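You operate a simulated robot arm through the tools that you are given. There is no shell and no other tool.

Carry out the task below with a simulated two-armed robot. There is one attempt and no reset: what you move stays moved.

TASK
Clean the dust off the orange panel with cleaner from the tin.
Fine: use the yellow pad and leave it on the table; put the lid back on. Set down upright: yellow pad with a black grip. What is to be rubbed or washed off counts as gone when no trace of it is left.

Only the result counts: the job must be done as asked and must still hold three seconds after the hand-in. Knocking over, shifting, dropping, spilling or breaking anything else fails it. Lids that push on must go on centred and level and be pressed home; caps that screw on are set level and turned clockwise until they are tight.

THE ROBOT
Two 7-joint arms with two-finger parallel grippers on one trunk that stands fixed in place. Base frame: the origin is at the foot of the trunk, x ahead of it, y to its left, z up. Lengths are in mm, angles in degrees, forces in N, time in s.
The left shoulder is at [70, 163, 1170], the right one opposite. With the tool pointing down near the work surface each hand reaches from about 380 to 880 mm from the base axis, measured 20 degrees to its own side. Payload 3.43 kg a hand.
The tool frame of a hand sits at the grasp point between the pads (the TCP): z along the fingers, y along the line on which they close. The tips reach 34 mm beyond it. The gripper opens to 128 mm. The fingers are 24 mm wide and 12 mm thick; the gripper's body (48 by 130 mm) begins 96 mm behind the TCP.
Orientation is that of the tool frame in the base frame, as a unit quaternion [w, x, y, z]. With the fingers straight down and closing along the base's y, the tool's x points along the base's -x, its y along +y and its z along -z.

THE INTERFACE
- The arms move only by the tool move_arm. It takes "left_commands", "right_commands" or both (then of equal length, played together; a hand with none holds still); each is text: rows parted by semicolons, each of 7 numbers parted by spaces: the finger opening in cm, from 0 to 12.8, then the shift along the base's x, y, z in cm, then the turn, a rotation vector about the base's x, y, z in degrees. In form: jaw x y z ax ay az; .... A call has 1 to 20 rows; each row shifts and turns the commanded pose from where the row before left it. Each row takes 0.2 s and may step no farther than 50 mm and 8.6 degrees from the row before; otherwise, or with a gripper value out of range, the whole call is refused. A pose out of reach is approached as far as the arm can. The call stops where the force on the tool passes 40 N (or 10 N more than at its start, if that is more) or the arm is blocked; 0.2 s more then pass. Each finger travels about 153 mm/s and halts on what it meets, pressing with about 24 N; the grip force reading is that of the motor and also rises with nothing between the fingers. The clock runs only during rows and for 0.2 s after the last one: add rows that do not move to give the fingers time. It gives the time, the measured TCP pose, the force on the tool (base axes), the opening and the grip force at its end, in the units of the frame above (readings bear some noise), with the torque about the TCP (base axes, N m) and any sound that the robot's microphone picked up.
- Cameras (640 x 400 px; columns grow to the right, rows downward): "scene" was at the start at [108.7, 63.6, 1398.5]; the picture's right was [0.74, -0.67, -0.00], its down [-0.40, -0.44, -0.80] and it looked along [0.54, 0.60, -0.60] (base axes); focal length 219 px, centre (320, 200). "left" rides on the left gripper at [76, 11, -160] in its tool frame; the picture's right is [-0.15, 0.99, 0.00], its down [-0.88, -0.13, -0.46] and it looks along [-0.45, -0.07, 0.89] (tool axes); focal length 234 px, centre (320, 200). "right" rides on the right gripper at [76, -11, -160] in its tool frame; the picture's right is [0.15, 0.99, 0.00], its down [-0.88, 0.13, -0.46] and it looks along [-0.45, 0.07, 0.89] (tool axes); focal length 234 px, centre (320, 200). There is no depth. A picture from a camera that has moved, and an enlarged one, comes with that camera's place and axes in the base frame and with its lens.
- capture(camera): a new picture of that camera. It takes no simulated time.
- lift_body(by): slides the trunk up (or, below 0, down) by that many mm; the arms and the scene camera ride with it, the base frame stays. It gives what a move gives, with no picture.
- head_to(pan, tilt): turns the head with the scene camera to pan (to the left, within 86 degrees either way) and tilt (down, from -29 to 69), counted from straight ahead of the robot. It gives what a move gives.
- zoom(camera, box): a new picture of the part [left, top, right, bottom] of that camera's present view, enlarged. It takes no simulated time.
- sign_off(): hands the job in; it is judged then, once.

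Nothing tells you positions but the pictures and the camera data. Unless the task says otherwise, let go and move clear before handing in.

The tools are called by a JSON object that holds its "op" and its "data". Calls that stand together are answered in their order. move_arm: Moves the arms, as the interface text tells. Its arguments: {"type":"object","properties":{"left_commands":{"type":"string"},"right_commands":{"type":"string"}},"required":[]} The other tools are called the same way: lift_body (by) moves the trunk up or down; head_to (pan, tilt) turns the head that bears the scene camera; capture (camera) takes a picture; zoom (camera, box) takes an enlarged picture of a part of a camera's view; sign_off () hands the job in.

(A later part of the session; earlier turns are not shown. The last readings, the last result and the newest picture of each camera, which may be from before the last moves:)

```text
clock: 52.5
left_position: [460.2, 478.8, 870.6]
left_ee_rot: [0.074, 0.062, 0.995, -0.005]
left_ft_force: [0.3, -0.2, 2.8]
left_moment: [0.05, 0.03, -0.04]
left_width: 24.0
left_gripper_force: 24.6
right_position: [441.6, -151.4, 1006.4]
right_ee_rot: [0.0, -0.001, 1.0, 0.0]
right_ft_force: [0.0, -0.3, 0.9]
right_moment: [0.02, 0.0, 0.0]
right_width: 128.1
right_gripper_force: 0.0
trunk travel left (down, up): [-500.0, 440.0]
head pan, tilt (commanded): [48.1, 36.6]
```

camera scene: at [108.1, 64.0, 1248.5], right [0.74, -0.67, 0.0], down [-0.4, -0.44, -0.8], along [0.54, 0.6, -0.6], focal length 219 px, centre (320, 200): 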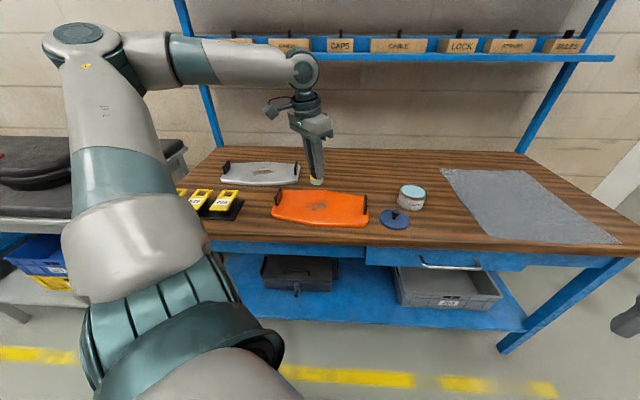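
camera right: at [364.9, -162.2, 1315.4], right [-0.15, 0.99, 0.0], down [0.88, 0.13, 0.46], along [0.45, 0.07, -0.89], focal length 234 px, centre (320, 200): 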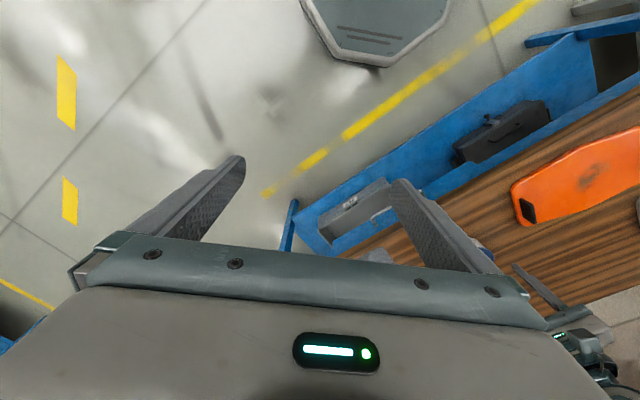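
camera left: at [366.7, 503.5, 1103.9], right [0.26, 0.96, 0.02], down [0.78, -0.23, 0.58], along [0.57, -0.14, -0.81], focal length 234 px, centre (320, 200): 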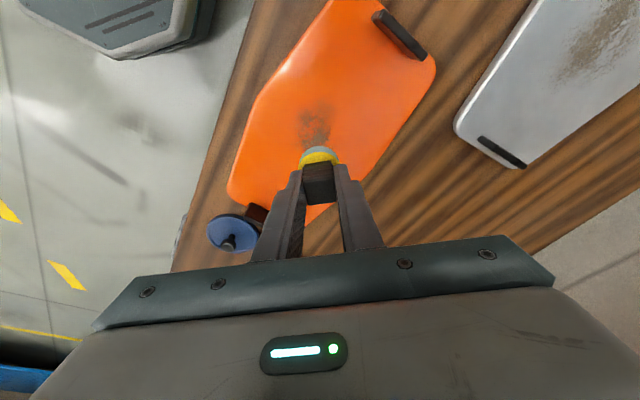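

Light contact (about 3 N). I'll press half a millimetre more and make a short test stroke to see whether dust comes off and the panel stays put.

{"op": "move_arm", "data": {"left_commands": "0 0 0 -0.05 0 0 0; 0 0.74 -0.67 0 0 0 0; 0 0.74 -0.67 0 0 0 0; 0 -0.74 0.67 0 0 0 0; 0 -0.74 0.67 0 0 0 0; 0 0 0 0 0 0 0"}}

{"op": "zoom", "data": {"camera": "scene", "box": [260, 160, 380, 240]}}

```text
clock: 54.0
left_position: [461.0, 479.8, 870.7]
left_ee_rot: [0.074, 0.062, 0.995, -0.004]
left_ft_force: [3.4, -0.9, 9.7]
left_moment: [-0.06, -0.05, 0.05]
left_width: 23.9
left_gripper_force: 24.1
right_position: [441.5, -150.7, 1006.1]
right_ee_rot: [0.0, -0.001, 1.0, 0.0]
right_ft_force: [0.8, -0.4, 1.7]
right_moment: [0.05, -0.01, 0.0]
right_width: 128.0
right_gripper_force: 0.0
trunk travel left (down, up): [-500.0, 440.0]
head pan, tilt (commanded): [48.1, 36.6]
```

```text
5.00 times, centred on (320, 200) of scene
camera zoom: at [108.3, 62.5, 1248.7], right [0.74, -0.67, 0.0], down [-0.4, -0.44, -0.8], along [0.54, 0.6, -0.6], focal length 1093 px, centre (320, 200)
```

zoom: 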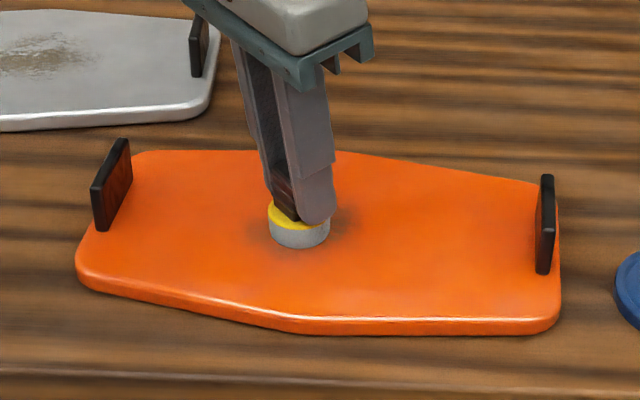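

The panel stayed exactly put and the dust is coming off. Now I wipe systematically in overlapping strokes along the panel.

{"op": "move_arm", "data": {"left_commands": "0 -1.49 1.34 0 0 0 0; 0 -1.49 1.34 0 0 0 0; 0 1.49 -1.34 0 0 0 0; 0 1.49 -1.34 0 0 0 0; 0 1.49 -1.34 0 0 0 0; 0 1.49 -1.34 0 0 0 0; 0 1.0 1.12 0 0 0 0; 0 -1.49 1.34 0 0 0 0; 0 -1.49 1.34 0 0 0 0; 0 -1.49 1.34 0 0 0 0; 0 -1.49 1.34 0 0 0 0; 0 1.0 1.12 0 0 0 0; 0 1.49 -1.34 0 0 0 0; 0 1.49 -1.34 0 0 0 0; 0 1.49 -1.34 0 0 0 0; 0 1.49 -1.34 0 0 0 0; 0 0 0 0 0 0 0"}}

{"op": "zoom", "data": {"camera": "scene", "box": [260, 160, 380, 240]}}

{"op": "zoom", "data": {"camera": "left", "box": [200, 20, 440, 180]}}

```text
clock: 57.5
left_position: [509.5, 473.6, 871.1]
left_ee_rot: [0.075, 0.061, 0.995, -0.005]
left_ft_force: [0.5, -0.4, 5.4]
left_moment: [-0.02, 0.04, -0.04]
left_width: 24.2
left_gripper_force: 24.5
right_position: [440.1, -151.0, 1006.8]
right_ee_rot: [-0.001, 0.0, 1.0, 0.001]
right_ft_force: [0.8, -0.4, -0.1]
right_moment: [0.02, -0.01, -0.01]
right_width: 128.0
right_gripper_force: 0.1
trunk travel left (down, up): [-500.0, 440.0]
head pan, tilt (commanded): [48.1, 36.6]
```

```text
5.00 times, centred on (320, 200) of scene
camera zoom: at [108.2, 63.4, 1248.5], right [0.74, -0.67, 0.0], down [-0.4, -0.44, -0.8], along [0.54, 0.6, -0.6], focal length 1093 px, centre (320, 200)
```

zoom: 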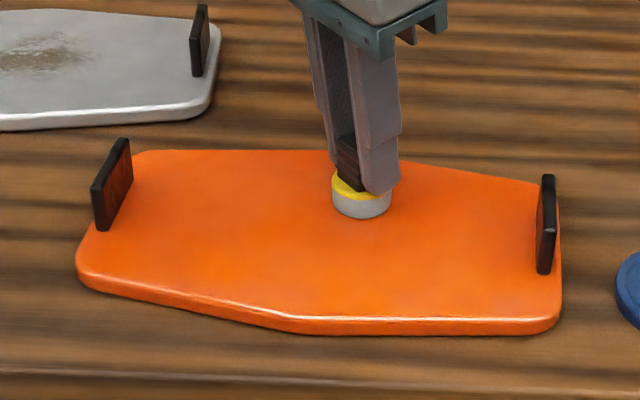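

```text
2.50 times, centred on (320, 100) of left
camera zoom: at [413.1, 499.0, 1015.6], right [0.26, 0.96, 0.02], down [0.78, -0.23, 0.58], along [0.57, -0.14, -0.81], focal length 585 px, centre (320, 450)
```

zoom: 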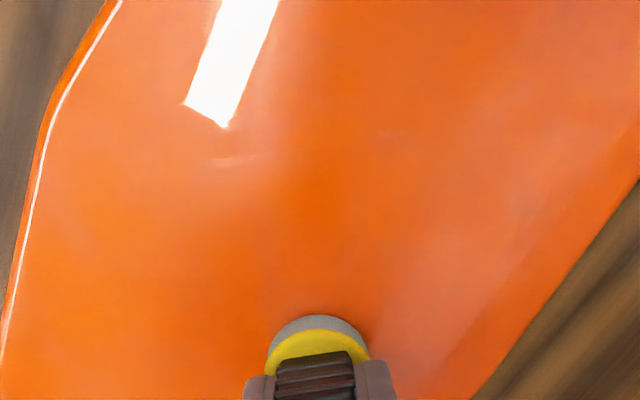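

The dust patch looks gone in the middle; I'll finish the near-side strokes and pass over the area once more for any trace.

{"op": "move_arm", "data": {"left_commands": "0 -1.5 -1.67 0 0 0 0; 0 -1.5 -1.67 0 0 0 0; 0 -1.49 1.34 0 0 0 0; 0 -1.49 1.34 0 0 0 0; 0 -1.49 1.34 0 0 0 0; 0 -1.49 1.34 0 0 0 0; 0 -1.0 -1.12 0 0 0 0; 0 1.49 -1.34 0 0 0 0; 0 1.49 -1.34 0 0 0 0; 0 1.49 -1.34 0 0 0 0; 0 1.49 -1.34 0 0 0 0; 0 -0.67 -0.74 0 0 0 0; 0 -1.49 1.34 0 0 0 0; 0 -1.49 1.34 0 0 0 0; 0 -1.49 1.34 0 0 0 0; 0 -1.49 1.34 0 0 0 0; 0 0 0 0 0 0 0"}}

{"op": "zoom", "data": {"camera": "scene", "box": [260, 160, 380, 240]}}

```text
clock: 61.1
left_position: [404.0, 475.7, 872.5]
left_ee_rot: [0.074, 0.062, 0.995, -0.004]
left_ft_force: [0.8, 0.0, -0.4]
left_moment: [-0.01, 0.01, -0.01]
left_width: 24.1
left_gripper_force: 24.2
right_position: [440.6, -150.9, 1006.3]
right_ee_rot: [0.0, 0.0, 1.0, 0.0]
right_ft_force: [0.9, -0.8, 0.1]
right_moment: [-0.02, 0.01, 0.0]
right_width: 127.9
right_gripper_force: 0.0
trunk travel left (down, up): [-500.0, 440.0]
head pan, tilt (commanded): [48.1, 36.6]
```

```text
5.00 times, centred on (320, 200) of scene
camera zoom: at [109.1, 63.2, 1248.4], right [0.74, -0.67, 0.0], down [-0.4, -0.44, -0.8], along [0.54, 0.6, -0.6], focal length 1093 px, centre (320, 200)
```

zoom: 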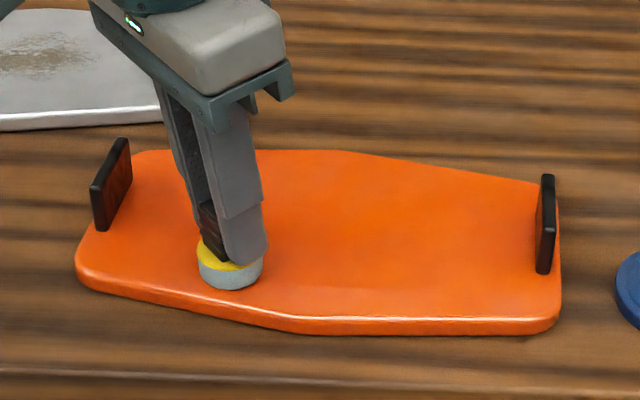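

The panel looks clean in this view. I'll lift the pad off and inspect the surface closely.

{"op": "move_arm", "data": {"left_commands": "0 0 0 1 0 0 0; 0 0 0 2 0 0 0; 0 0 0 3 0 0 0; 0 0 0 3 0 0 0; 0 0 0 0 0 0 0"}}

{"op": "zoom", "data": {"camera": "scene", "box": [295, 190, 345, 220]}}

{"op": "zoom", "data": {"camera": "scene", "box": [260, 160, 380, 240]}}

{"op": "capture", "data": {"camera": "left"}}

```text
clock: 62.4
left_position: [402.4, 477.2, 960.9]
left_ee_rot: [0.074, 0.061, 0.995, -0.005]
left_ft_force: [-0.1, 1.5, -0.6]
left_moment: [-0.03, -0.04, -0.01]
left_width: 23.9
left_gripper_force: 23.9
right_position: [440.8, -149.6, 1007.0]
right_ee_rot: [0.0, 0.0, 1.0, -0.001]
right_ft_force: [-0.3, 0.7, -0.3]
right_moment: [-0.02, 0.01, 0.0]
right_width: 127.9
right_gripper_force: 0.1
trunk travel left (down, up): [-500.0, 440.0]
head pan, tilt (commanded): [48.1, 36.6]
```

```text
12.80 times, centred on (320, 205) of scene
camera zoom: at [108.8, 64.0, 1248.5], right [0.74, -0.67, 0.0], down [-0.4, -0.44, -0.8], along [0.54, 0.6, -0.6], focal length 2799 px, centre (320, 136)
```

zoom: 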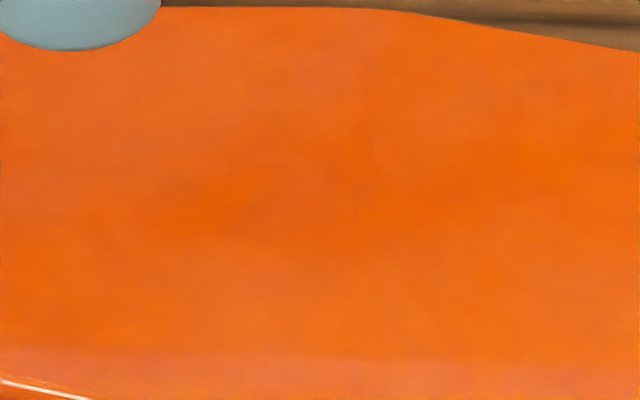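

```text
5.00 times, centred on (320, 200) of scene
camera zoom: at [108.8, 64.0, 1248.5], right [0.74, -0.67, 0.0], down [-0.4, -0.44, -0.8], along [0.54, 0.6, -0.6], focal length 1093 px, centre (320, 200)
```

zoom: 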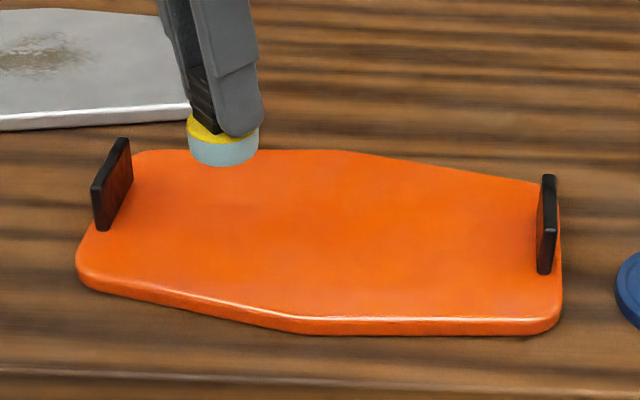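

```text
taken
camera left: at [306.4, 500.4, 1105.5], right [0.27, 0.96, 0.02], down [0.78, -0.23, 0.58], along [0.56, -0.14, -0.81], focal length 234 px, centre (320, 200)
```

left: 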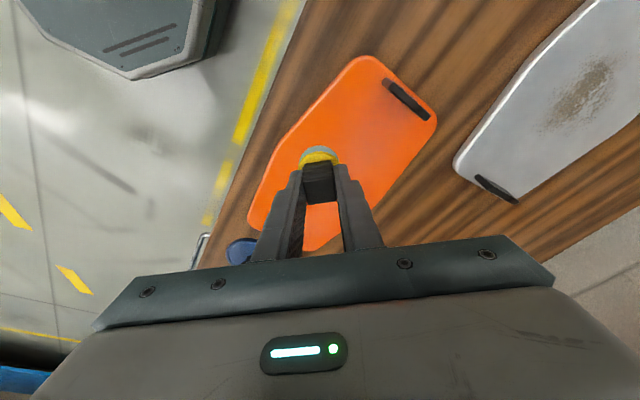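

The surface looks clean everywhere. I'll inspect the former dust spot at higher magnification to be certain.

{"op": "zoom", "data": {"camera": "scene", "box": [303, 196, 335, 214]}}

{"op": "zoom", "data": {"camera": "left", "box": [280, 70, 420, 200]}}

{"op": "zoom", "data": {"camera": "right", "box": [480, 60, 640, 260]}}

```text
16.00 times, centred on (319, 205) of scene
camera zoom: at [108.8, 64.0, 1248.5], right [0.74, -0.67, 0.0], down [-0.4, -0.44, -0.8], along [0.54, 0.6, -0.6], focal length 3499 px, centre (336, 120)
```

zoom: 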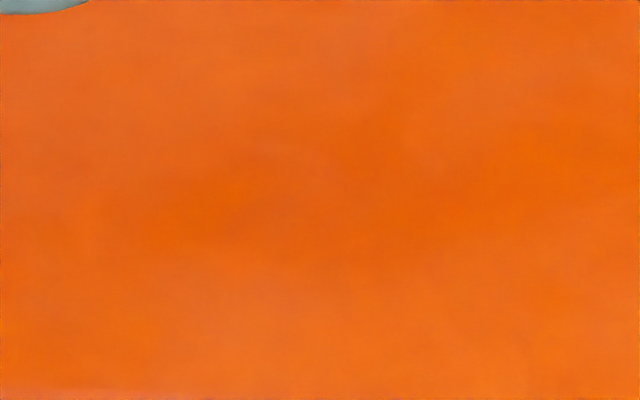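

```text
3.08 times, centred on (350, 135) of left
camera zoom: at [306.4, 500.4, 1105.5], right [0.27, 0.96, 0.02], down [0.78, -0.23, 0.58], along [0.56, -0.14, -0.81], focal length 720 px, centre (228, 400)
```

zoom: 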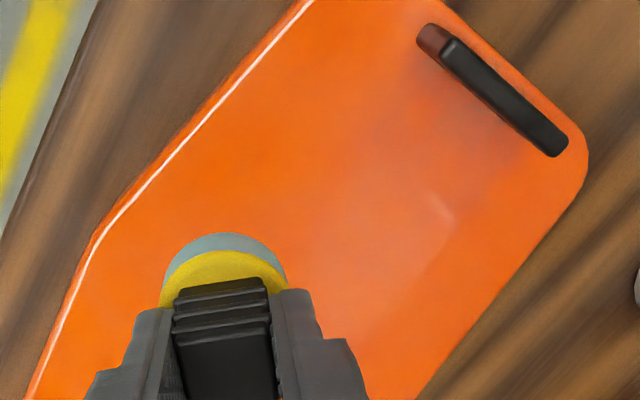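

```text
2.00 times, centred on (560, 160) of right
camera zoom: at [364.9, -161.8, 1165.4], right [-0.15, 0.99, 0.0], down [0.88, 0.13, 0.46], along [0.45, 0.07, -0.89], focal length 468 px, centre (-160, 280)
```

zoom: 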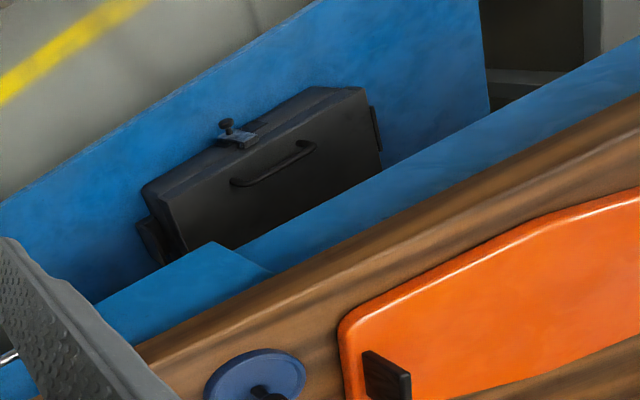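

No trace is visible, but the last strokes ended with almost no contact force, so I'll make one more cross-wise pass with a touch more pressure to be sure. First back down to contact.

{"op": "move_arm", "data": {"left_commands": "0 0.67 0.74 -3 0 0 0; 0 0 0 -3 0 0 0; 0 0 0 -2 0 0 0; 0 0 0 -0.8 0 0 0; 0 0 0 -0.2 0 0 0; 0 0 0 0 0 0 0"}}

```text
clock: 63.8
left_position: [409.3, 482.6, 870.9]
left_ee_rot: [0.074, 0.06, 0.995, -0.004]
left_ft_force: [0.3, 0.2, 4.6]
left_moment: [0.06, 0.05, 0.02]
left_width: 24.1
left_gripper_force: 24.3
right_position: [439.8, -150.7, 1006.7]
right_ee_rot: [0.001, -0.001, 1.0, 0.0]
right_ft_force: [0.1, -0.5, 0.2]
right_moment: [0.02, 0.02, -0.03]
right_width: 128.1
right_gripper_force: 0.0
trunk travel left (down, up): [-500.0, 440.0]
head pan, tilt (commanded): [48.1, 36.6]
```

{"op": "move_arm", "data": {"left_commands": "0 0 0 -0.05 0 0 0; 0 1.34 1.49 0 0 0 0; 0 1.34 1.49 0 0 0 0; 0 1.34 1.49 0 0 0 0; 0 1.49 -1.34 0 0 0 0; 0 -1.34 -1.49 0 0 0 0; 0 -1.34 -1.49 0 0 0 0; 0 -1.34 -1.49 0 0 0 0; 0 1.49 -1.34 0 0 0 0; 0 1.34 1.49 0 0 0 0; 0 1.34 1.49 0 0 0 0; 0 1.34 1.49 0 0 0 0; 0 1.49 -1.34 0 0 0 0; 0 -1.34 -1.49 0 0 0 0; 0 -1.34 -1.49 0 0 0 0; 0 -1.34 -1.49 0 0 0 0; 0 1.49 -1.34 0 0 0 0; 0 1.34 1.49 0 0 0 0; 0 1.34 1.49 0 0 0 0; 0 1.34 1.49 0 0 0 0"}}

{"op": "zoom", "data": {"camera": "scene", "box": [260, 160, 380, 240]}}

```text
clock: 68.0
left_position: [509.3, 475.7, 871.1]
left_ee_rot: [0.074, 0.061, 0.995, -0.004]
left_ft_force: [1.1, -1.3, 3.2]
left_moment: [-0.06, 0.01, -0.01]
left_width: 23.9
left_gripper_force: 23.4
right_position: [440.5, -150.2, 1006.0]
right_ee_rot: [0.0, 0.0, 1.0, 0.0]
right_ft_force: [0.2, -0.7, -0.6]
right_moment: [0.02, 0.01, 0.01]
right_width: 127.8
right_gripper_force: 0.1
trunk travel left (down, up): [-500.0, 440.0]
head pan, tilt (commanded): [48.1, 36.6]
```

```text
5.00 times, centred on (320, 200) of scene
camera zoom: at [108.4, 63.2, 1248.4], right [0.74, -0.67, 0.0], down [-0.4, -0.44, -0.8], along [0.54, 0.6, -0.6], focal length 1093 px, centre (320, 200)
```

zoom: 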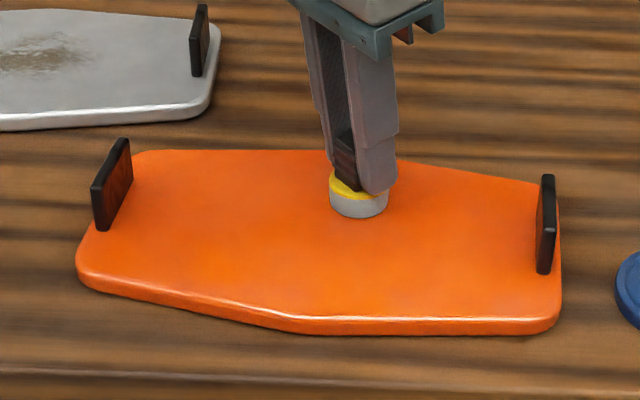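

The panel is still in place and spotless. I'll lift off, take a clear look, then carry the pad back to its own spot on the table.

{"op": "move_arm", "data": {"left_commands": "0 0 0 1 0 0 0; 0 0 0 2 0 0 0; 0 0 0 3 0 0 0; 0 0 0 3 0 0 0; 0 1.9 -3.5 0 0 0 -4.4; 0 1.9 -3.5 0 0 0 -4.4; 0 1.9 -3.5 0 0 0 -4.4; 0 1.9 -3.5 0 0 0 -4.4; 0 1.9 -3.5 0 0 0 -4.4; 0 1.9 -3.5 0 0 0 -4.4; 0 1.9 -3.5 0 0 0 -4.4; 0 1.8 -3.4 0 0 0 -4.2; 0 0 0 0 0 0 0; 0 0 0 0 0 0 0"}}

{"op": "capture", "data": {"camera": "left"}}

{"op": "zoom", "data": {"camera": "scene", "box": [260, 170, 380, 240]}}

{"op": "zoom", "data": {"camera": "scene", "box": [360, 130, 480, 240]}}

```text
clock: 71.0
left_position: [661.2, 195.1, 959.8]
left_ee_rot: [0.07, 0.358, 0.93, -0.027]
left_ft_force: [-0.6, 0.0, 0.0]
left_moment: [0.02, 0.06, -0.01]
left_width: 24.2
left_gripper_force: 24.3
right_position: [440.2, -150.4, 1005.7]
right_ee_rot: [-0.001, 0.0, 1.0, -0.001]
right_ft_force: [-0.7, -0.1, 0.2]
right_moment: [-0.02, -0.01, 0.02]
right_width: 128.2
right_gripper_force: 0.1
trunk travel left (down, up): [-500.0, 440.0]
head pan, tilt (commanded): [48.1, 36.6]
```

```text
taken
camera left: at [595.3, 270.8, 1104.7], right [0.77, 0.64, 0.02], down [0.51, -0.64, 0.58], along [0.38, -0.44, -0.81], focal length 234 px, centre (320, 200)
```

left: 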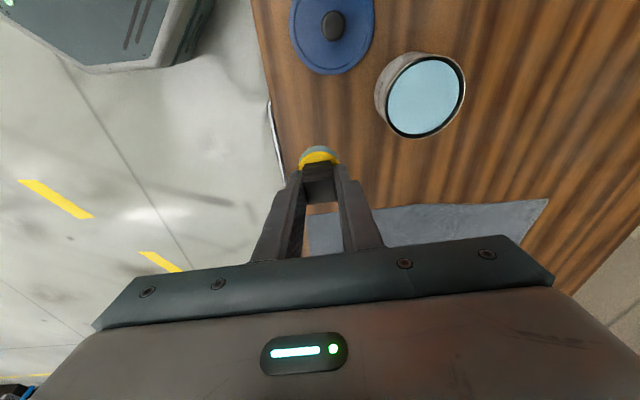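

```text
5.33 times, centred on (320, 205) of scene
camera zoom: at [109.4, 63.5, 1248.4], right [0.74, -0.67, 0.0], down [-0.4, -0.44, -0.8], along [0.54, 0.6, -0.6], focal length 1166 px, centre (320, 173)
```

zoom: 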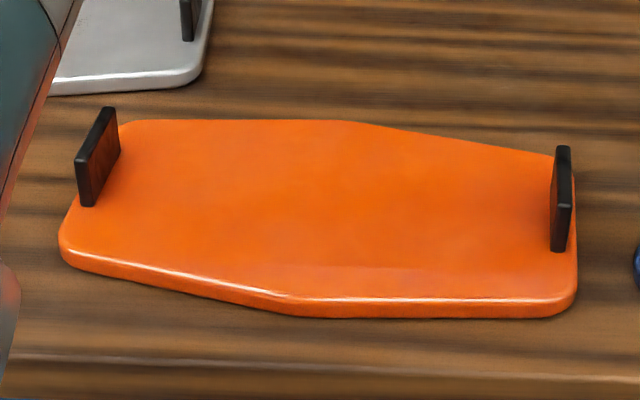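

```text
3.64 times, centred on (420, 185) of scene
camera zoom: at [109.4, 63.5, 1248.4], right [0.74, -0.67, 0.0], down [-0.4, -0.44, -0.8], along [0.54, 0.6, -0.6], focal length 795 px, centre (-44, 254)
```

zoom: 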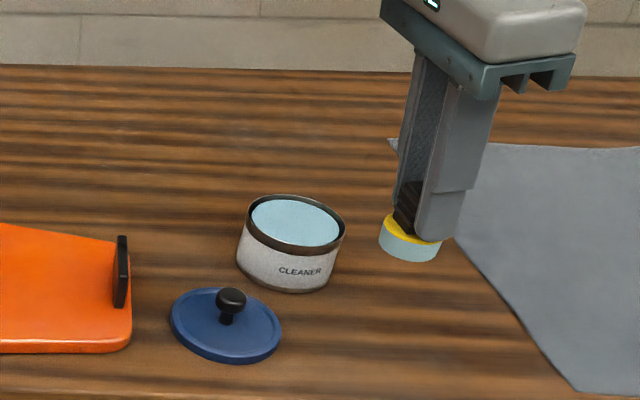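

The panel is clean and unmoved. The pad hangs over its original free spot; I'll lower it to just above the table.

{"op": "move_arm", "data": {"left_commands": "0 0 0 -3 0 0 0; 0 0 0 -3 0 0 0; 0 0 0 -2.5 0 0 0; 0 0 0 -1.5 0 0 0; 0 0 0 0 0 0 0; 0 0 0 0 0 0 0"}}

{"op": "zoom", "data": {"camera": "scene", "box": [380, 160, 480, 240]}}

```text
clock: 72.3
left_position: [661.5, 195.2, 856.7]
left_ee_rot: [0.069, 0.358, 0.931, -0.026]
left_ft_force: [-0.7, 0.0, -0.5]
left_moment: [-0.01, -0.02, 0.01]
left_width: 23.9
left_gripper_force: 24.0
right_position: [441.5, -150.5, 1005.5]
right_ee_rot: [-0.001, 0.0, 1.0, 0.0]
right_ft_force: [0.0, -0.2, -0.2]
right_moment: [0.05, 0.0, 0.01]
right_width: 127.8
right_gripper_force: 0.0
trunk travel left (down, up): [-500.0, 440.0]
head pan, tilt (commanded): [48.1, 36.6]
```

```text
5.00 times, centred on (430, 200) of scene
camera zoom: at [108.9, 63.5, 1248.5], right [0.74, -0.67, 0.0], down [-0.4, -0.44, -0.8], along [0.54, 0.6, -0.6], focal length 1093 px, centre (-230, 200)
```

zoom: 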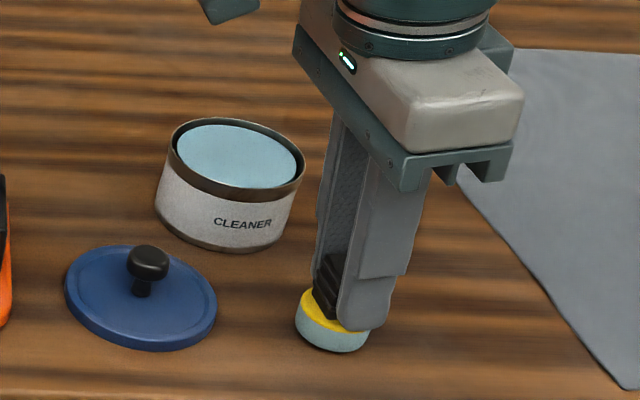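

{"op": "move_arm", "data": {"left_commands": "0 0 0 -0.15 0 0 0; 0 0 0 -0.1 0 0 0; 0 0 0 0 0 0 0"}}

```text
clock: 73.2
left_position: [660.4, 195.6, 856.9]
left_ee_rot: [0.069, 0.358, 0.931, -0.027]
left_ft_force: [0.1, 0.0, -0.3]
left_moment: [0.03, 0.0, -0.02]
left_width: 24.1
left_gripper_force: 23.8
right_position: [439.0, -151.0, 1006.0]
right_ee_rot: [0.001, 0.0, 1.0, -0.001]
right_ft_force: [-0.2, 0.9, -0.5]
right_moment: [0.01, 0.02, -0.02]
right_width: 128.1
right_gripper_force: 0.1
trunk travel left (down, up): [-500.0, 440.0]
head pan, tilt (commanded): [48.1, 36.6]
```

No contact yet. I'll keep lowering in 1 mm steps.

{"op": "move_arm", "data": {"left_commands": "0 0 0 -0.1 0 0 0; 0 0 0 -0.1 0 0 0; 0 0 0 0 0 0 0"}}

```text
clock: 74.0
left_position: [660.6, 196.9, 855.7]
left_ee_rot: [0.069, 0.357, 0.931, -0.026]
left_ft_force: [-0.1, 0.0, 0.9]
left_moment: [0.04, 0.02, -0.03]
left_width: 24.0
left_gripper_force: 24.0
right_position: [440.3, -149.3, 1005.9]
right_ee_rot: [-0.001, -0.001, 1.0, 0.0]
right_ft_force: [0.0, 0.1, 0.0]
right_moment: [0.05, 0.01, 0.01]
right_width: 127.9
right_gripper_force: 0.1
trunk travel left (down, up): [-500.0, 440.0]
head pan, tilt (commanded): [48.1, 36.6]
```

{"op": "move_arm", "data": {"left_commands": "0 0 0 -0.08 0 0 0; 0 0 0 0 0 0 0"}}

```text
clock: 74.5
left_position: [661.1, 195.2, 855.4]
left_ee_rot: [0.069, 0.358, 0.931, -0.026]
left_ft_force: [0.9, 0.4, 6.7]
left_moment: [0.05, 0.05, 0.03]
left_width: 24.3
left_gripper_force: 23.8
right_position: [440.1, -150.8, 1007.0]
right_ee_rot: [0.0, 0.0, 1.0, 0.0]
right_ft_force: [-0.1, -0.7, -0.1]
right_moment: [0.0, 0.01, -0.02]
right_width: 127.8
right_gripper_force: 0.1
trunk travel left (down, up): [-500.0, 440.0]
head pan, tilt (commanded): [48.1, 36.6]
```

The pad touches the table (7 N). I'll ease off, open the fingers and withdraw along the finger direction.

{"op": "move_arm", "data": {"left_commands": "0 0 0 0.05 0 0 0; 2.8 0 0 0 0 0 0; 3.5 0 0 0 0 0 0; 5 0 0 0 0 0 0; 5 0 0 0 0 0 0"}}

{"op": "zoom", "data": {"camera": "scene", "box": [380, 160, 480, 240]}}

{"op": "zoom", "data": {"camera": "left", "box": [240, 120, 400, 230]}}

```text
clock: 75.8
left_position: [661.6, 195.2, 854.5]
left_ee_rot: [0.069, 0.357, 0.931, -0.027]
left_ft_force: [0.4, 0.3, 0.7]
left_moment: [0.0, -0.02, 0.01]
left_width: 50.0
left_gripper_force: 0.1
right_position: [441.0, -151.5, 1005.5]
right_ee_rot: [0.0, 0.0, 1.0, -0.001]
right_ft_force: [0.3, -0.1, -0.6]
right_moment: [-0.02, 0.04, 0.01]
right_width: 128.1
right_gripper_force: 0.1
trunk travel left (down, up): [-500.0, 440.0]
head pan, tilt (commanded): [48.1, 36.6]
```

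```text
5.00 times, centred on (430, 200) of scene
camera zoom: at [108.8, 63.5, 1248.5], right [0.74, -0.67, 0.0], down [-0.4, -0.44, -0.8], along [0.54, 0.6, -0.6], focal length 1093 px, centre (-230, 200)
```

zoom: 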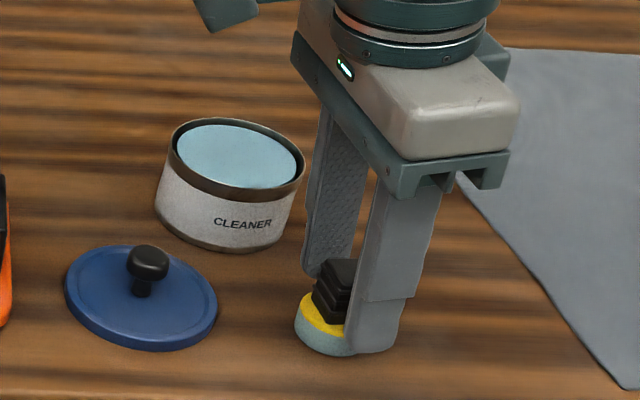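

```text
3.64 times, centred on (320, 175) of left
camera zoom: at [594.9, 271.3, 999.1], right [0.77, 0.64, 0.02], down [0.51, -0.63, 0.58], along [0.38, -0.44, -0.81], focal length 852 px, centre (320, 291)
```

zoom: 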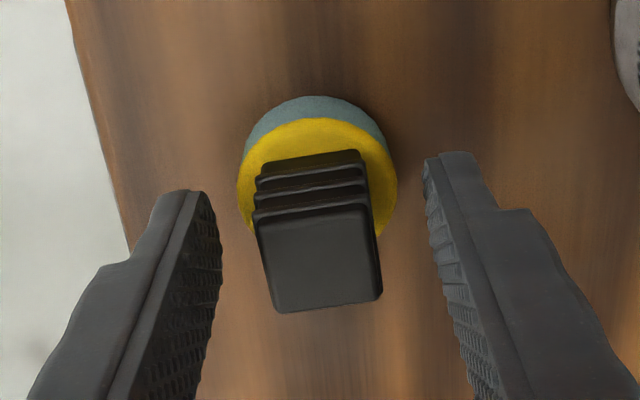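

The pad stands upright and free. I'll rise clear, straighten the hand back to vertical with yaw 0, and go above the lid.

{"op": "move_arm", "data": {"left_commands": "5 0 0 2 0 0 0; 5 0 0 3 0 0 0; 5 0 0 4 0 0 0; 6 -0.5 0.5 1 0 0 0; 6 -0.5 0.5 0 5.69 6.32 0; 6 -0.93 1.6 0 0 0 8.42; 6 -0.93 1.6 0 0 0 8.42; 6 -0.93 1.6 0 0 0 8.42; 6 -0.93 1.6 0 0 0 8.42; 6 -0.93 1.6 0 0 0 8.42; 6 0 0 0 0 0 0; 6 0 0 0 0 0 0"}}

{"op": "capture", "data": {"camera": "left"}}

{"op": "zoom", "data": {"camera": "scene", "box": [360, 160, 480, 240]}}

```text
clock: 78.3
left_position: [605.0, 286.4, 955.3]
left_ee_rot: [-0.001, -0.001, 1.0, 0.001]
left_ft_force: [-0.3, 0.5, -0.3]
left_moment: [-0.01, -0.03, 0.0]
left_width: 60.2
left_gripper_force: 0.0
right_position: [440.2, -149.7, 1006.8]
right_ee_rot: [0.0, 0.0, 1.0, 0.0]
right_ft_force: [-0.1, -0.4, 0.5]
right_moment: [-0.01, 0.02, 0.03]
right_width: 127.8
right_gripper_force: 0.2
trunk travel left (down, up): [-500.0, 440.0]
head pan, tilt (commanded): [48.1, 36.6]
```

```text
taken
camera left: at [528.1, 299.2, 1113.4], right [0.14, 0.99, 0.0], down [0.88, -0.13, 0.46], along [0.45, -0.07, -0.89], focal length 234 px, centre (320, 200)
```

left: 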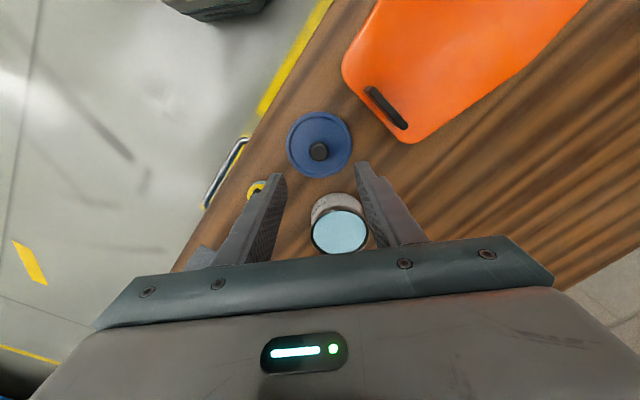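

```text
5.00 times, centred on (420, 200) of scene
camera zoom: at [108.6, 63.6, 1248.5], right [0.74, -0.67, 0.0], down [-0.4, -0.44, -0.8], along [0.54, 0.6, -0.6], focal length 1093 px, centre (-180, 200)
```

zoom: 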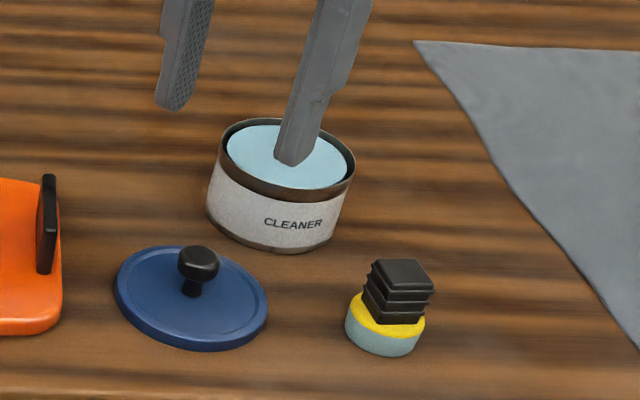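

The pad stands upright where it began; the lid is where I left it. I'll descend partway over the knob and check alignment.

{"op": "move_arm", "data": {"left_commands": "6 0 -0.1 -2.2 0 0 0; 6 0 0 -2.2 0 0 0; 6 0 0 -2.2 0 0 0; 6 0 0 0 0 0 0; 6 0 0 0 0 0 0"}}

{"op": "zoom", "data": {"camera": "left", "box": [240, 110, 400, 230]}}

```text
clock: 79.5
left_position: [605.1, 283.6, 886.9]
left_ee_rot: [0.0, 0.0, 1.0, 0.0]
left_ft_force: [-0.2, 0.2, -0.5]
left_moment: [-0.01, 0.02, 0.03]
left_width: 59.8
left_gripper_force: 0.1
right_position: [439.7, -149.0, 1005.5]
right_ee_rot: [0.0, 0.0, 1.0, 0.0]
right_ft_force: [-0.3, 1.5, -0.1]
right_moment: [0.03, 0.0, -0.01]
right_width: 128.0
right_gripper_force: 0.1
trunk travel left (down, up): [-500.0, 440.0]
head pan, tilt (commanded): [48.1, 36.6]
```

```text
3.33 times, centred on (320, 170) of left
camera zoom: at [529.2, 296.6, 1045.9], right [0.15, 0.99, 0.0], down [0.88, -0.13, 0.46], along [0.45, -0.07, -0.89], focal length 781 px, centre (320, 300)
```

zoom: 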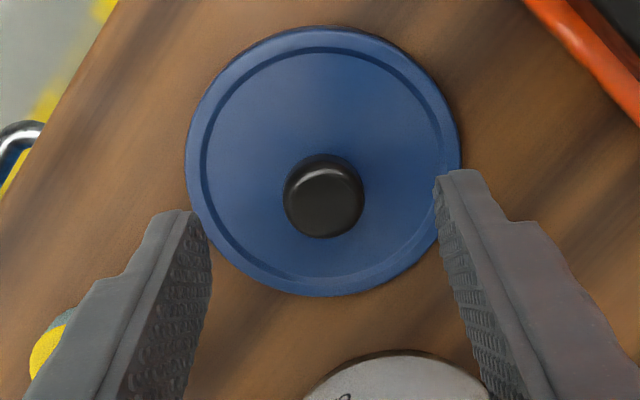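

The knob is centred between the fingers to within half a millimetre. I'll descend to the same grip height as before.

{"op": "move_arm", "data": {"left_commands": "6 0 0 -1.5 0 0 0; 6 0 0 -1.5 0 0 0; 6 0 0 -1.15 0 0 0; 6 0 0 0 0 0 0; 6 0 0 0 0 0 0"}}

{"op": "zoom", "data": {"camera": "left", "box": [240, 110, 400, 230]}}

{"op": "zoom", "data": {"camera": "scene", "box": [375, 180, 435, 240]}}

```text
clock: 80.8
left_position: [604.9, 284.4, 847.2]
left_ee_rot: [-0.001, -0.001, 1.0, 0.0]
left_ft_force: [0.1, -0.2, -0.6]
left_moment: [0.01, -0.02, -0.01]
left_width: 60.0
left_gripper_force: 0.2
right_position: [441.1, -150.2, 1006.0]
right_ee_rot: [0.0, 0.0, 1.0, -0.001]
right_ft_force: [-0.3, 0.8, -0.2]
right_moment: [-0.02, 0.02, 0.02]
right_width: 128.1
right_gripper_force: 0.2
trunk travel left (down, up): [-500.0, 440.0]
head pan, tilt (commanded): [48.1, 36.6]
```

```text
3.33 times, centred on (320, 170) of left
camera zoom: at [529.2, 297.0, 1005.3], right [0.15, 0.99, 0.0], down [0.88, -0.13, 0.46], along [0.45, -0.07, -0.89], focal length 781 px, centre (320, 300)
```

zoom: 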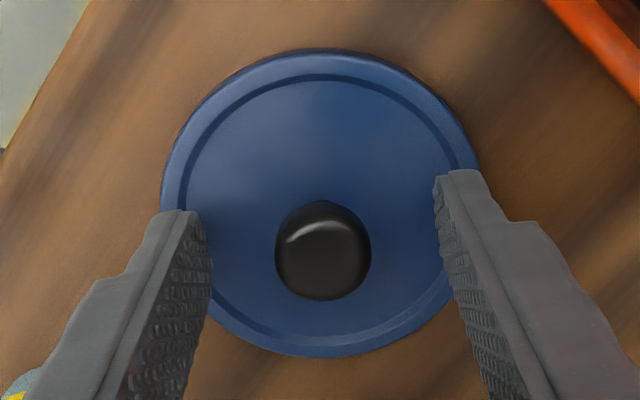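

```text
6.67 times, centred on (405, 210) of scene
camera zoom: at [108.8, 63.5, 1248.5], right [0.74, -0.67, 0.0], down [-0.4, -0.44, -0.8], along [0.54, 0.6, -0.6], focal length 1458 px, centre (-247, 133)
```

zoom: 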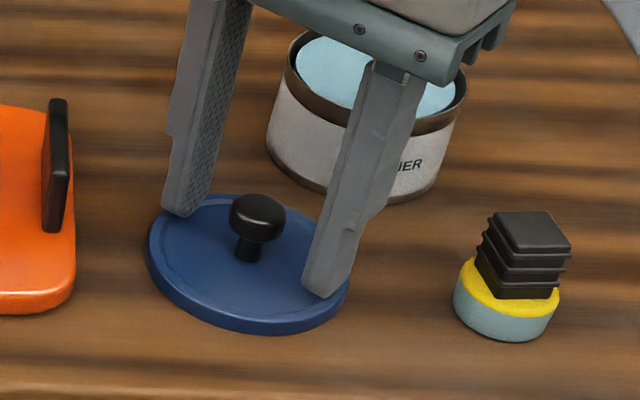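

Centred and unloaded. Lower 2 mm more and close on the knob.

{"op": "move_arm", "data": {"left_commands": "6 0 0 -0.2 0 0 0; 4 0 0 0 0 0 0; 2.5 0 0 0 0 0 0; 0 0 0 0 0 0 0; 0 0 0 0 0 0 0; 0 0 0 0 0 0 0"}}

{"op": "zoom", "data": {"camera": "left", "box": [240, 110, 400, 230]}}

```text
clock: 82.2
left_position: [606.1, 284.4, 845.4]
left_ee_rot: [-0.001, 0.0, 1.0, 0.0]
left_ft_force: [-0.9, -0.6, 1.2]
left_moment: [0.01, 0.0, -0.02]
left_width: 22.2
left_gripper_force: 23.8
right_position: [440.5, -151.5, 1006.0]
right_ee_rot: [0.0, 0.0, 1.0, 0.0]
right_ft_force: [0.3, 0.7, 0.4]
right_moment: [0.0, 0.0, 0.01]
right_width: 127.9
right_gripper_force: 0.1
trunk travel left (down, up): [-500.0, 440.0]
head pan, tilt (commanded): [48.1, 36.6]
```

```text
3.33 times, centred on (320, 170) of left
camera zoom: at [529.4, 296.7, 1003.3], right [0.15, 0.99, 0.0], down [0.88, -0.13, 0.46], along [0.45, -0.07, -0.89], focal length 781 px, centre (320, 300)
```

zoom: 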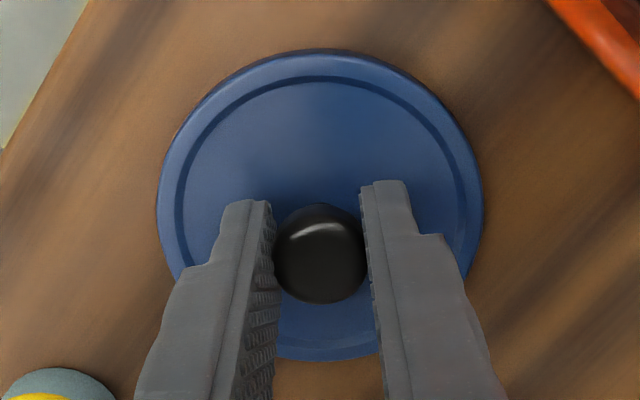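

The knob is held just as it was when seated. Before carrying the lid over, I'll compare the tin's place with the picture taken before the dip.

{"op": "zoom", "data": {"camera": "scene", "box": [380, 150, 460, 220]}}

```text
5.71 times, centred on (420, 185) of scene
camera zoom: at [108.7, 63.4, 1248.5], right [0.74, -0.67, 0.0], down [-0.4, -0.44, -0.8], along [0.54, 0.6, -0.6], focal length 1250 px, centre (-251, 286)
```

zoom: 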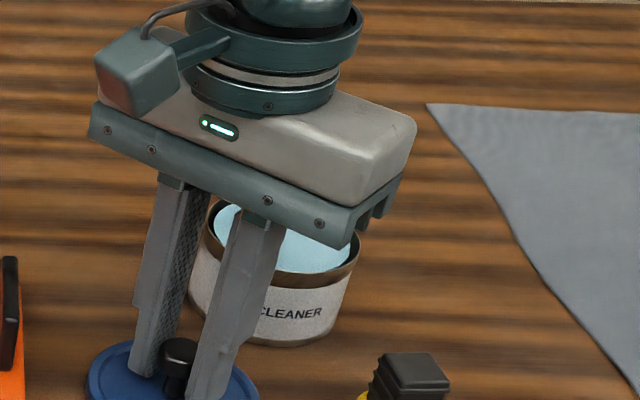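

The tin hasn't moved at all. I'll lift the lid, carry it back over the tin, and stop a few millimetres above the rim to check.

{"op": "move_arm", "data": {"left_commands": "0 0 0 1.5 0 0 0; 0 0 0 3 0 0 0; 0 0 0 3 0 0 0; 0 3.8 0.44 0 0 0 0; 0 3.8 0.44 0 0 0 0; 0 3.79 0.44 0 0 0 0; 0 0 0 -1 0 0 0; 0 0 0 -0.7 0 0 0; 0 0 0 0 0 0 0; 0 0 0 0 0 0 0"}}

{"op": "zoom", "data": {"camera": "left", "box": [240, 110, 400, 230]}}

{"op": "zoom", "data": {"camera": "scene", "box": [380, 150, 460, 220]}}

```text
clock: 84.3
left_position: [718.7, 297.6, 901.2]
left_ee_rot: [-0.001, 0.0, 1.0, 0.0]
left_ft_force: [0.5, -0.2, 0.0]
left_moment: [-0.01, 0.02, 0.0]
left_width: 22.0
left_gripper_force: 23.6
right_position: [441.2, -150.1, 1005.3]
right_ee_rot: [0.0, 0.0, 1.0, 0.0]
right_ft_force: [-0.5, -0.7, 0.1]
right_moment: [0.01, 0.06, 0.01]
right_width: 128.1
right_gripper_force: 0.0
trunk travel left (down, up): [-500.0, 440.0]
head pan, tilt (commanded): [48.1, 36.6]
```

```text
3.33 times, centred on (320, 170) of left
camera zoom: at [642.7, 311.0, 1059.5], right [0.15, 0.99, 0.0], down [0.88, -0.13, 0.46], along [0.45, -0.07, -0.89], focal length 781 px, centre (320, 300)
```

zoom: 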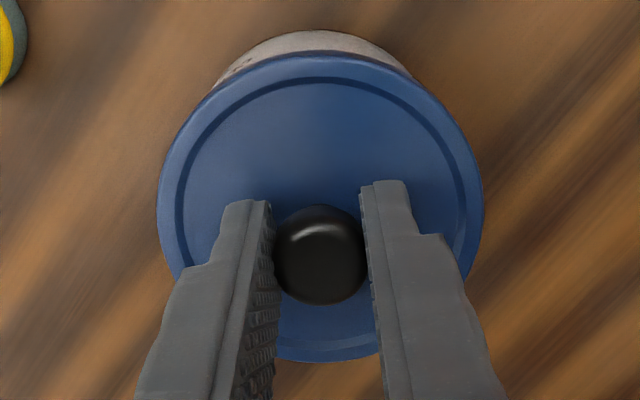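

```text
5.71 times, centred on (420, 185) of scene
camera zoom: at [108.8, 63.5, 1248.5], right [0.74, -0.67, 0.0], down [-0.4, -0.44, -0.8], along [0.54, 0.6, -0.6], focal length 1250 px, centre (-251, 286)
```

zoom: 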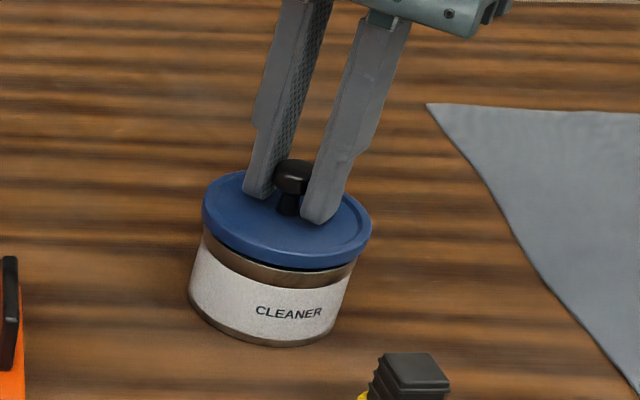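

The lid hovers ~10 mm above its seat. I'll zoom in to compare its centre against the tin below before lowering.

{"op": "zoom", "data": {"camera": "left", "box": [270, 115, 370, 155]}}

{"op": "zoom", "data": {"camera": "scene", "box": [395, 170, 435, 215]}}

```text
6.40 times, centred on (320, 135) of left
camera zoom: at [642.7, 311.0, 1059.5], right [0.15, 0.99, 0.0], down [0.88, -0.13, 0.46], along [0.45, -0.07, -0.89], focal length 1499 px, centre (320, 616)
```

zoom: 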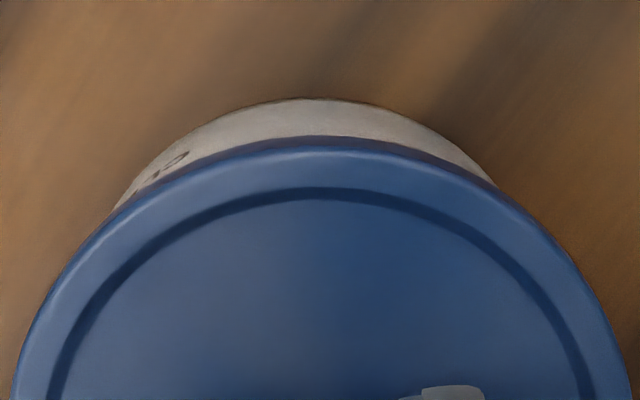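

```text
8.89 times, centred on (415, 192) of scene
camera zoom: at [108.8, 63.5, 1248.5], right [0.74, -0.67, 0.0], down [-0.4, -0.44, -0.8], along [0.54, 0.6, -0.6], focal length 1944 px, centre (-524, 267)
```

zoom: 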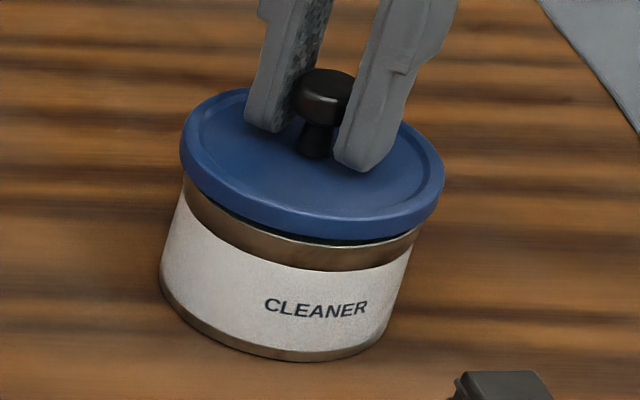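

The lid appears ~1.2 mm too far toward +y relative to the tin. I'll correct that and lower to about 4 mm above the seat for a last check.

{"op": "move_arm", "data": {"left_commands": "0 0.02 -0.12 0 0 0 0; 0 0 0 -0.3 0 0 0; 0 0 0 -0.3 0 0 0; 0 0 0 0 0 0 0; 0 0 0 0 0 0 0"}}

{"op": "zoom", "data": {"camera": "left", "box": [270, 115, 370, 155]}}

{"op": "zoom", "data": {"camera": "scene", "box": [395, 170, 435, 215]}}

```text
clock: 85.5
left_position: [719.3, 295.1, 896.8]
left_ee_rot: [0.0, 0.0, 1.0, 0.0]
left_ft_force: [0.3, -0.1, 2.0]
left_moment: [0.02, -0.05, -0.03]
left_width: 21.9
left_gripper_force: 24.1
right_position: [441.5, -151.0, 1006.0]
right_ee_rot: [0.0, 0.0, 1.0, 0.0]
right_ft_force: [0.3, 0.3, -0.3]
right_moment: [-0.02, 0.0, 0.02]
right_width: 127.7
right_gripper_force: 0.0
trunk travel left (down, up): [-500.0, 440.0]
head pan, tilt (commanded): [48.1, 36.6]
```

```text
6.40 times, centred on (320, 135) of left
camera zoom: at [642.7, 308.7, 1055.0], right [0.15, 0.99, 0.0], down [0.88, -0.13, 0.46], along [0.45, -0.07, -0.89], focal length 1499 px, centre (320, 616)
```

zoom: 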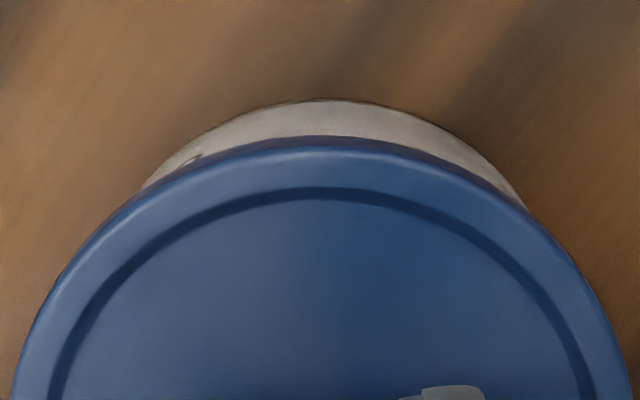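

```text
8.89 times, centred on (415, 192) of scene
camera zoom: at [108.7, 63.4, 1248.5], right [0.74, -0.67, 0.0], down [-0.4, -0.44, -0.8], along [0.54, 0.6, -0.6], focal length 1944 px, centre (-524, 267)
```

zoom: 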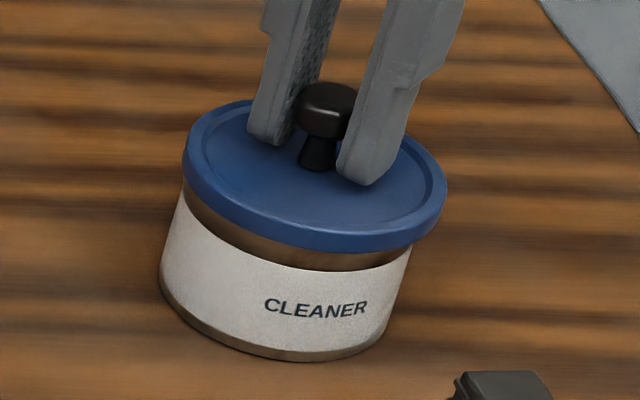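

Now it's about 1.2 mm too far the other way and just touching the rim (2 N). I'll raise slightly and shift back half of that correction.

{"op": "move_arm", "data": {"left_commands": "0 0 0 0.2 0 0 0; 0 0 0.1 0 0 0 0; 0 0 0 0 0 0 0; 0 0 0 0 0 0 0; 0 0 0 0 0 0 0"}}

{"op": "zoom", "data": {"camera": "left", "box": [270, 115, 370, 155]}}

```text
clock: 86.8
left_position: [720.0, 296.6, 899.3]
left_ee_rot: [0.0, -0.001, 1.0, 0.0]
left_ft_force: [-0.7, -0.6, -0.6]
left_moment: [0.03, -0.01, -0.02]
left_width: 22.4
left_gripper_force: 24.1
right_position: [441.4, -150.2, 1005.6]
right_ee_rot: [0.0, 0.0, 1.0, 0.0]
right_ft_force: [0.2, 0.2, 0.1]
right_moment: [-0.03, -0.02, 0.0]
right_width: 128.1
right_gripper_force: 0.0
trunk travel left (down, up): [-500.0, 440.0]
head pan, tilt (commanded): [48.1, 36.6]
```

```text
6.40 times, centred on (320, 135) of left
camera zoom: at [642.5, 309.9, 1057.2], right [0.15, 0.99, 0.0], down [0.88, -0.13, 0.46], along [0.45, -0.07, -0.89], focal length 1499 px, centre (320, 616)
```

zoom: 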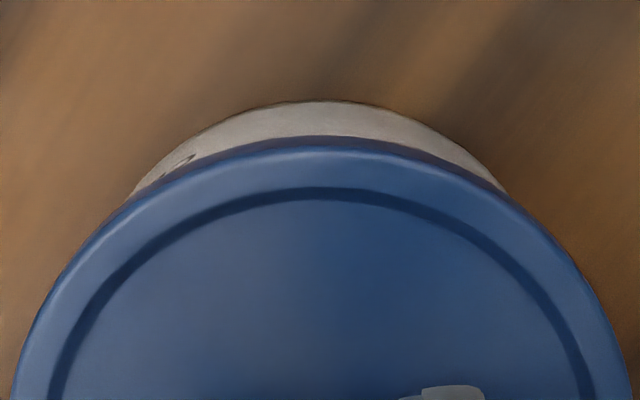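

Now the lid is concentric with the tin. A half-millimetre nudge forward, then I'll lower it onto the rim gently.

{"op": "move_arm", "data": {"left_commands": "0 0.04 0 -0.2 0 0 0; 0 0 0 -0.2 0 0 0; 0 0 0 0 0 0 0; 0 0 0 0 0 0 0"}}

{"op": "zoom", "data": {"camera": "left", "box": [270, 115, 370, 155]}}

{"op": "zoom", "data": {"camera": "scene", "box": [395, 170, 435, 215]}}

```text
clock: 87.8
left_position: [718.8, 297.1, 895.9]
left_ee_rot: [0.0, 0.0, 1.0, -0.001]
left_ft_force: [-0.1, -0.4, -0.2]
left_moment: [0.01, 0.03, -0.03]
left_width: 21.9
left_gripper_force: 23.7
right_position: [440.4, -150.5, 1006.2]
right_ee_rot: [0.0, 0.0, 1.0, 0.0]
right_ft_force: [0.2, 0.0, -0.2]
right_moment: [0.01, 0.01, 0.01]
right_width: 127.9
right_gripper_force: 0.1
trunk travel left (down, up): [-500.0, 440.0]
head pan, tilt (commanded): [48.1, 36.6]
```

```text
6.40 times, centred on (320, 135) of left
camera zoom: at [642.7, 309.4, 1053.0], right [0.15, 0.99, 0.0], down [0.88, -0.13, 0.46], along [0.45, -0.07, -0.89], focal length 1499 px, centre (320, 616)
```

zoom: 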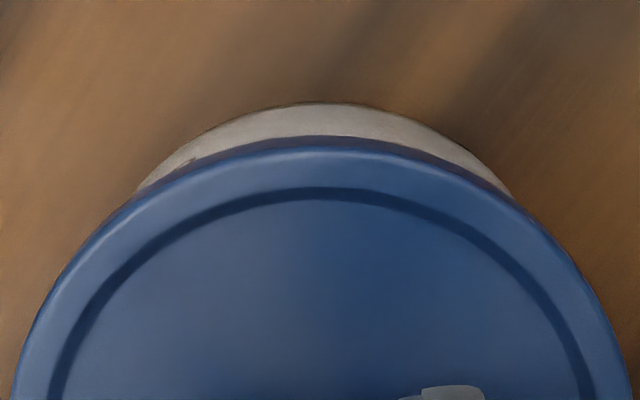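

```text
8.89 times, centred on (415, 192) of scene
camera zoom: at [108.8, 63.5, 1248.5], right [0.74, -0.67, 0.0], down [-0.4, -0.44, -0.8], along [0.54, 0.6, -0.6], focal length 1944 px, centre (-524, 267)
```

zoom: 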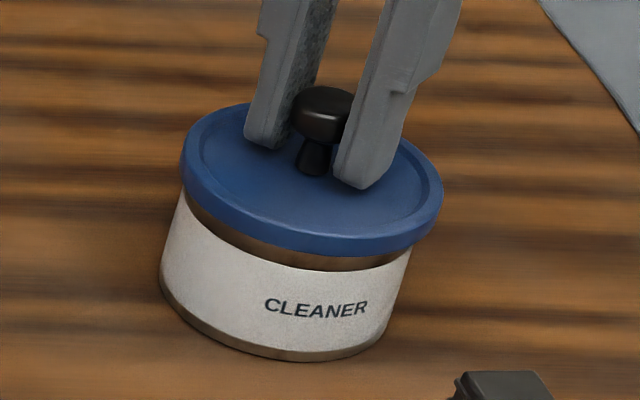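

The lid's skirt is going over the rim freely, centred within about half a millimetre. Lowering the rest of the way.

{"op": "move_arm", "data": {"left_commands": "0 0 0.03 -0.15 0 0 0; 0 0 0 -0.15 0 0 0; 0 0 0 -0.1 0 0 0; 0 0 0 0 0 0 0; 0 0 0 0 0 0 0"}}

{"op": "zoom", "data": {"camera": "scene", "box": [395, 170, 435, 215]}}

```text
clock: 89.0
left_position: [720.2, 296.3, 891.8]
left_ee_rot: [0.0, -0.002, 1.0, 0.001]
left_ft_force: [0.1, 0.0, 0.5]
left_moment: [-0.01, -0.02, 0.02]
left_width: 21.9
left_gripper_force: 23.9
right_position: [440.7, -150.2, 1006.0]
right_ee_rot: [-0.001, 0.0, 1.0, 0.0]
right_ft_force: [0.8, -1.1, 0.7]
right_moment: [0.03, -0.03, -0.02]
right_width: 127.8
right_gripper_force: 0.0
trunk travel left (down, up): [-500.0, 440.0]
head pan, tilt (commanded): [48.1, 36.6]
```

```text
8.89 times, centred on (415, 192) of scene
camera zoom: at [108.8, 63.5, 1248.5], right [0.74, -0.67, 0.0], down [-0.4, -0.44, -0.8], along [0.54, 0.6, -0.6], focal length 1944 px, centre (-524, 267)
```

zoom: 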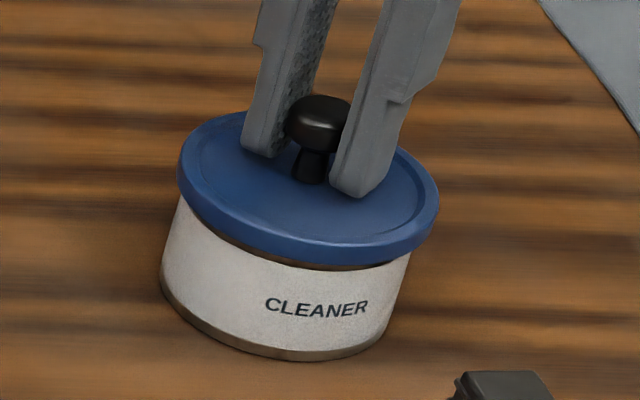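

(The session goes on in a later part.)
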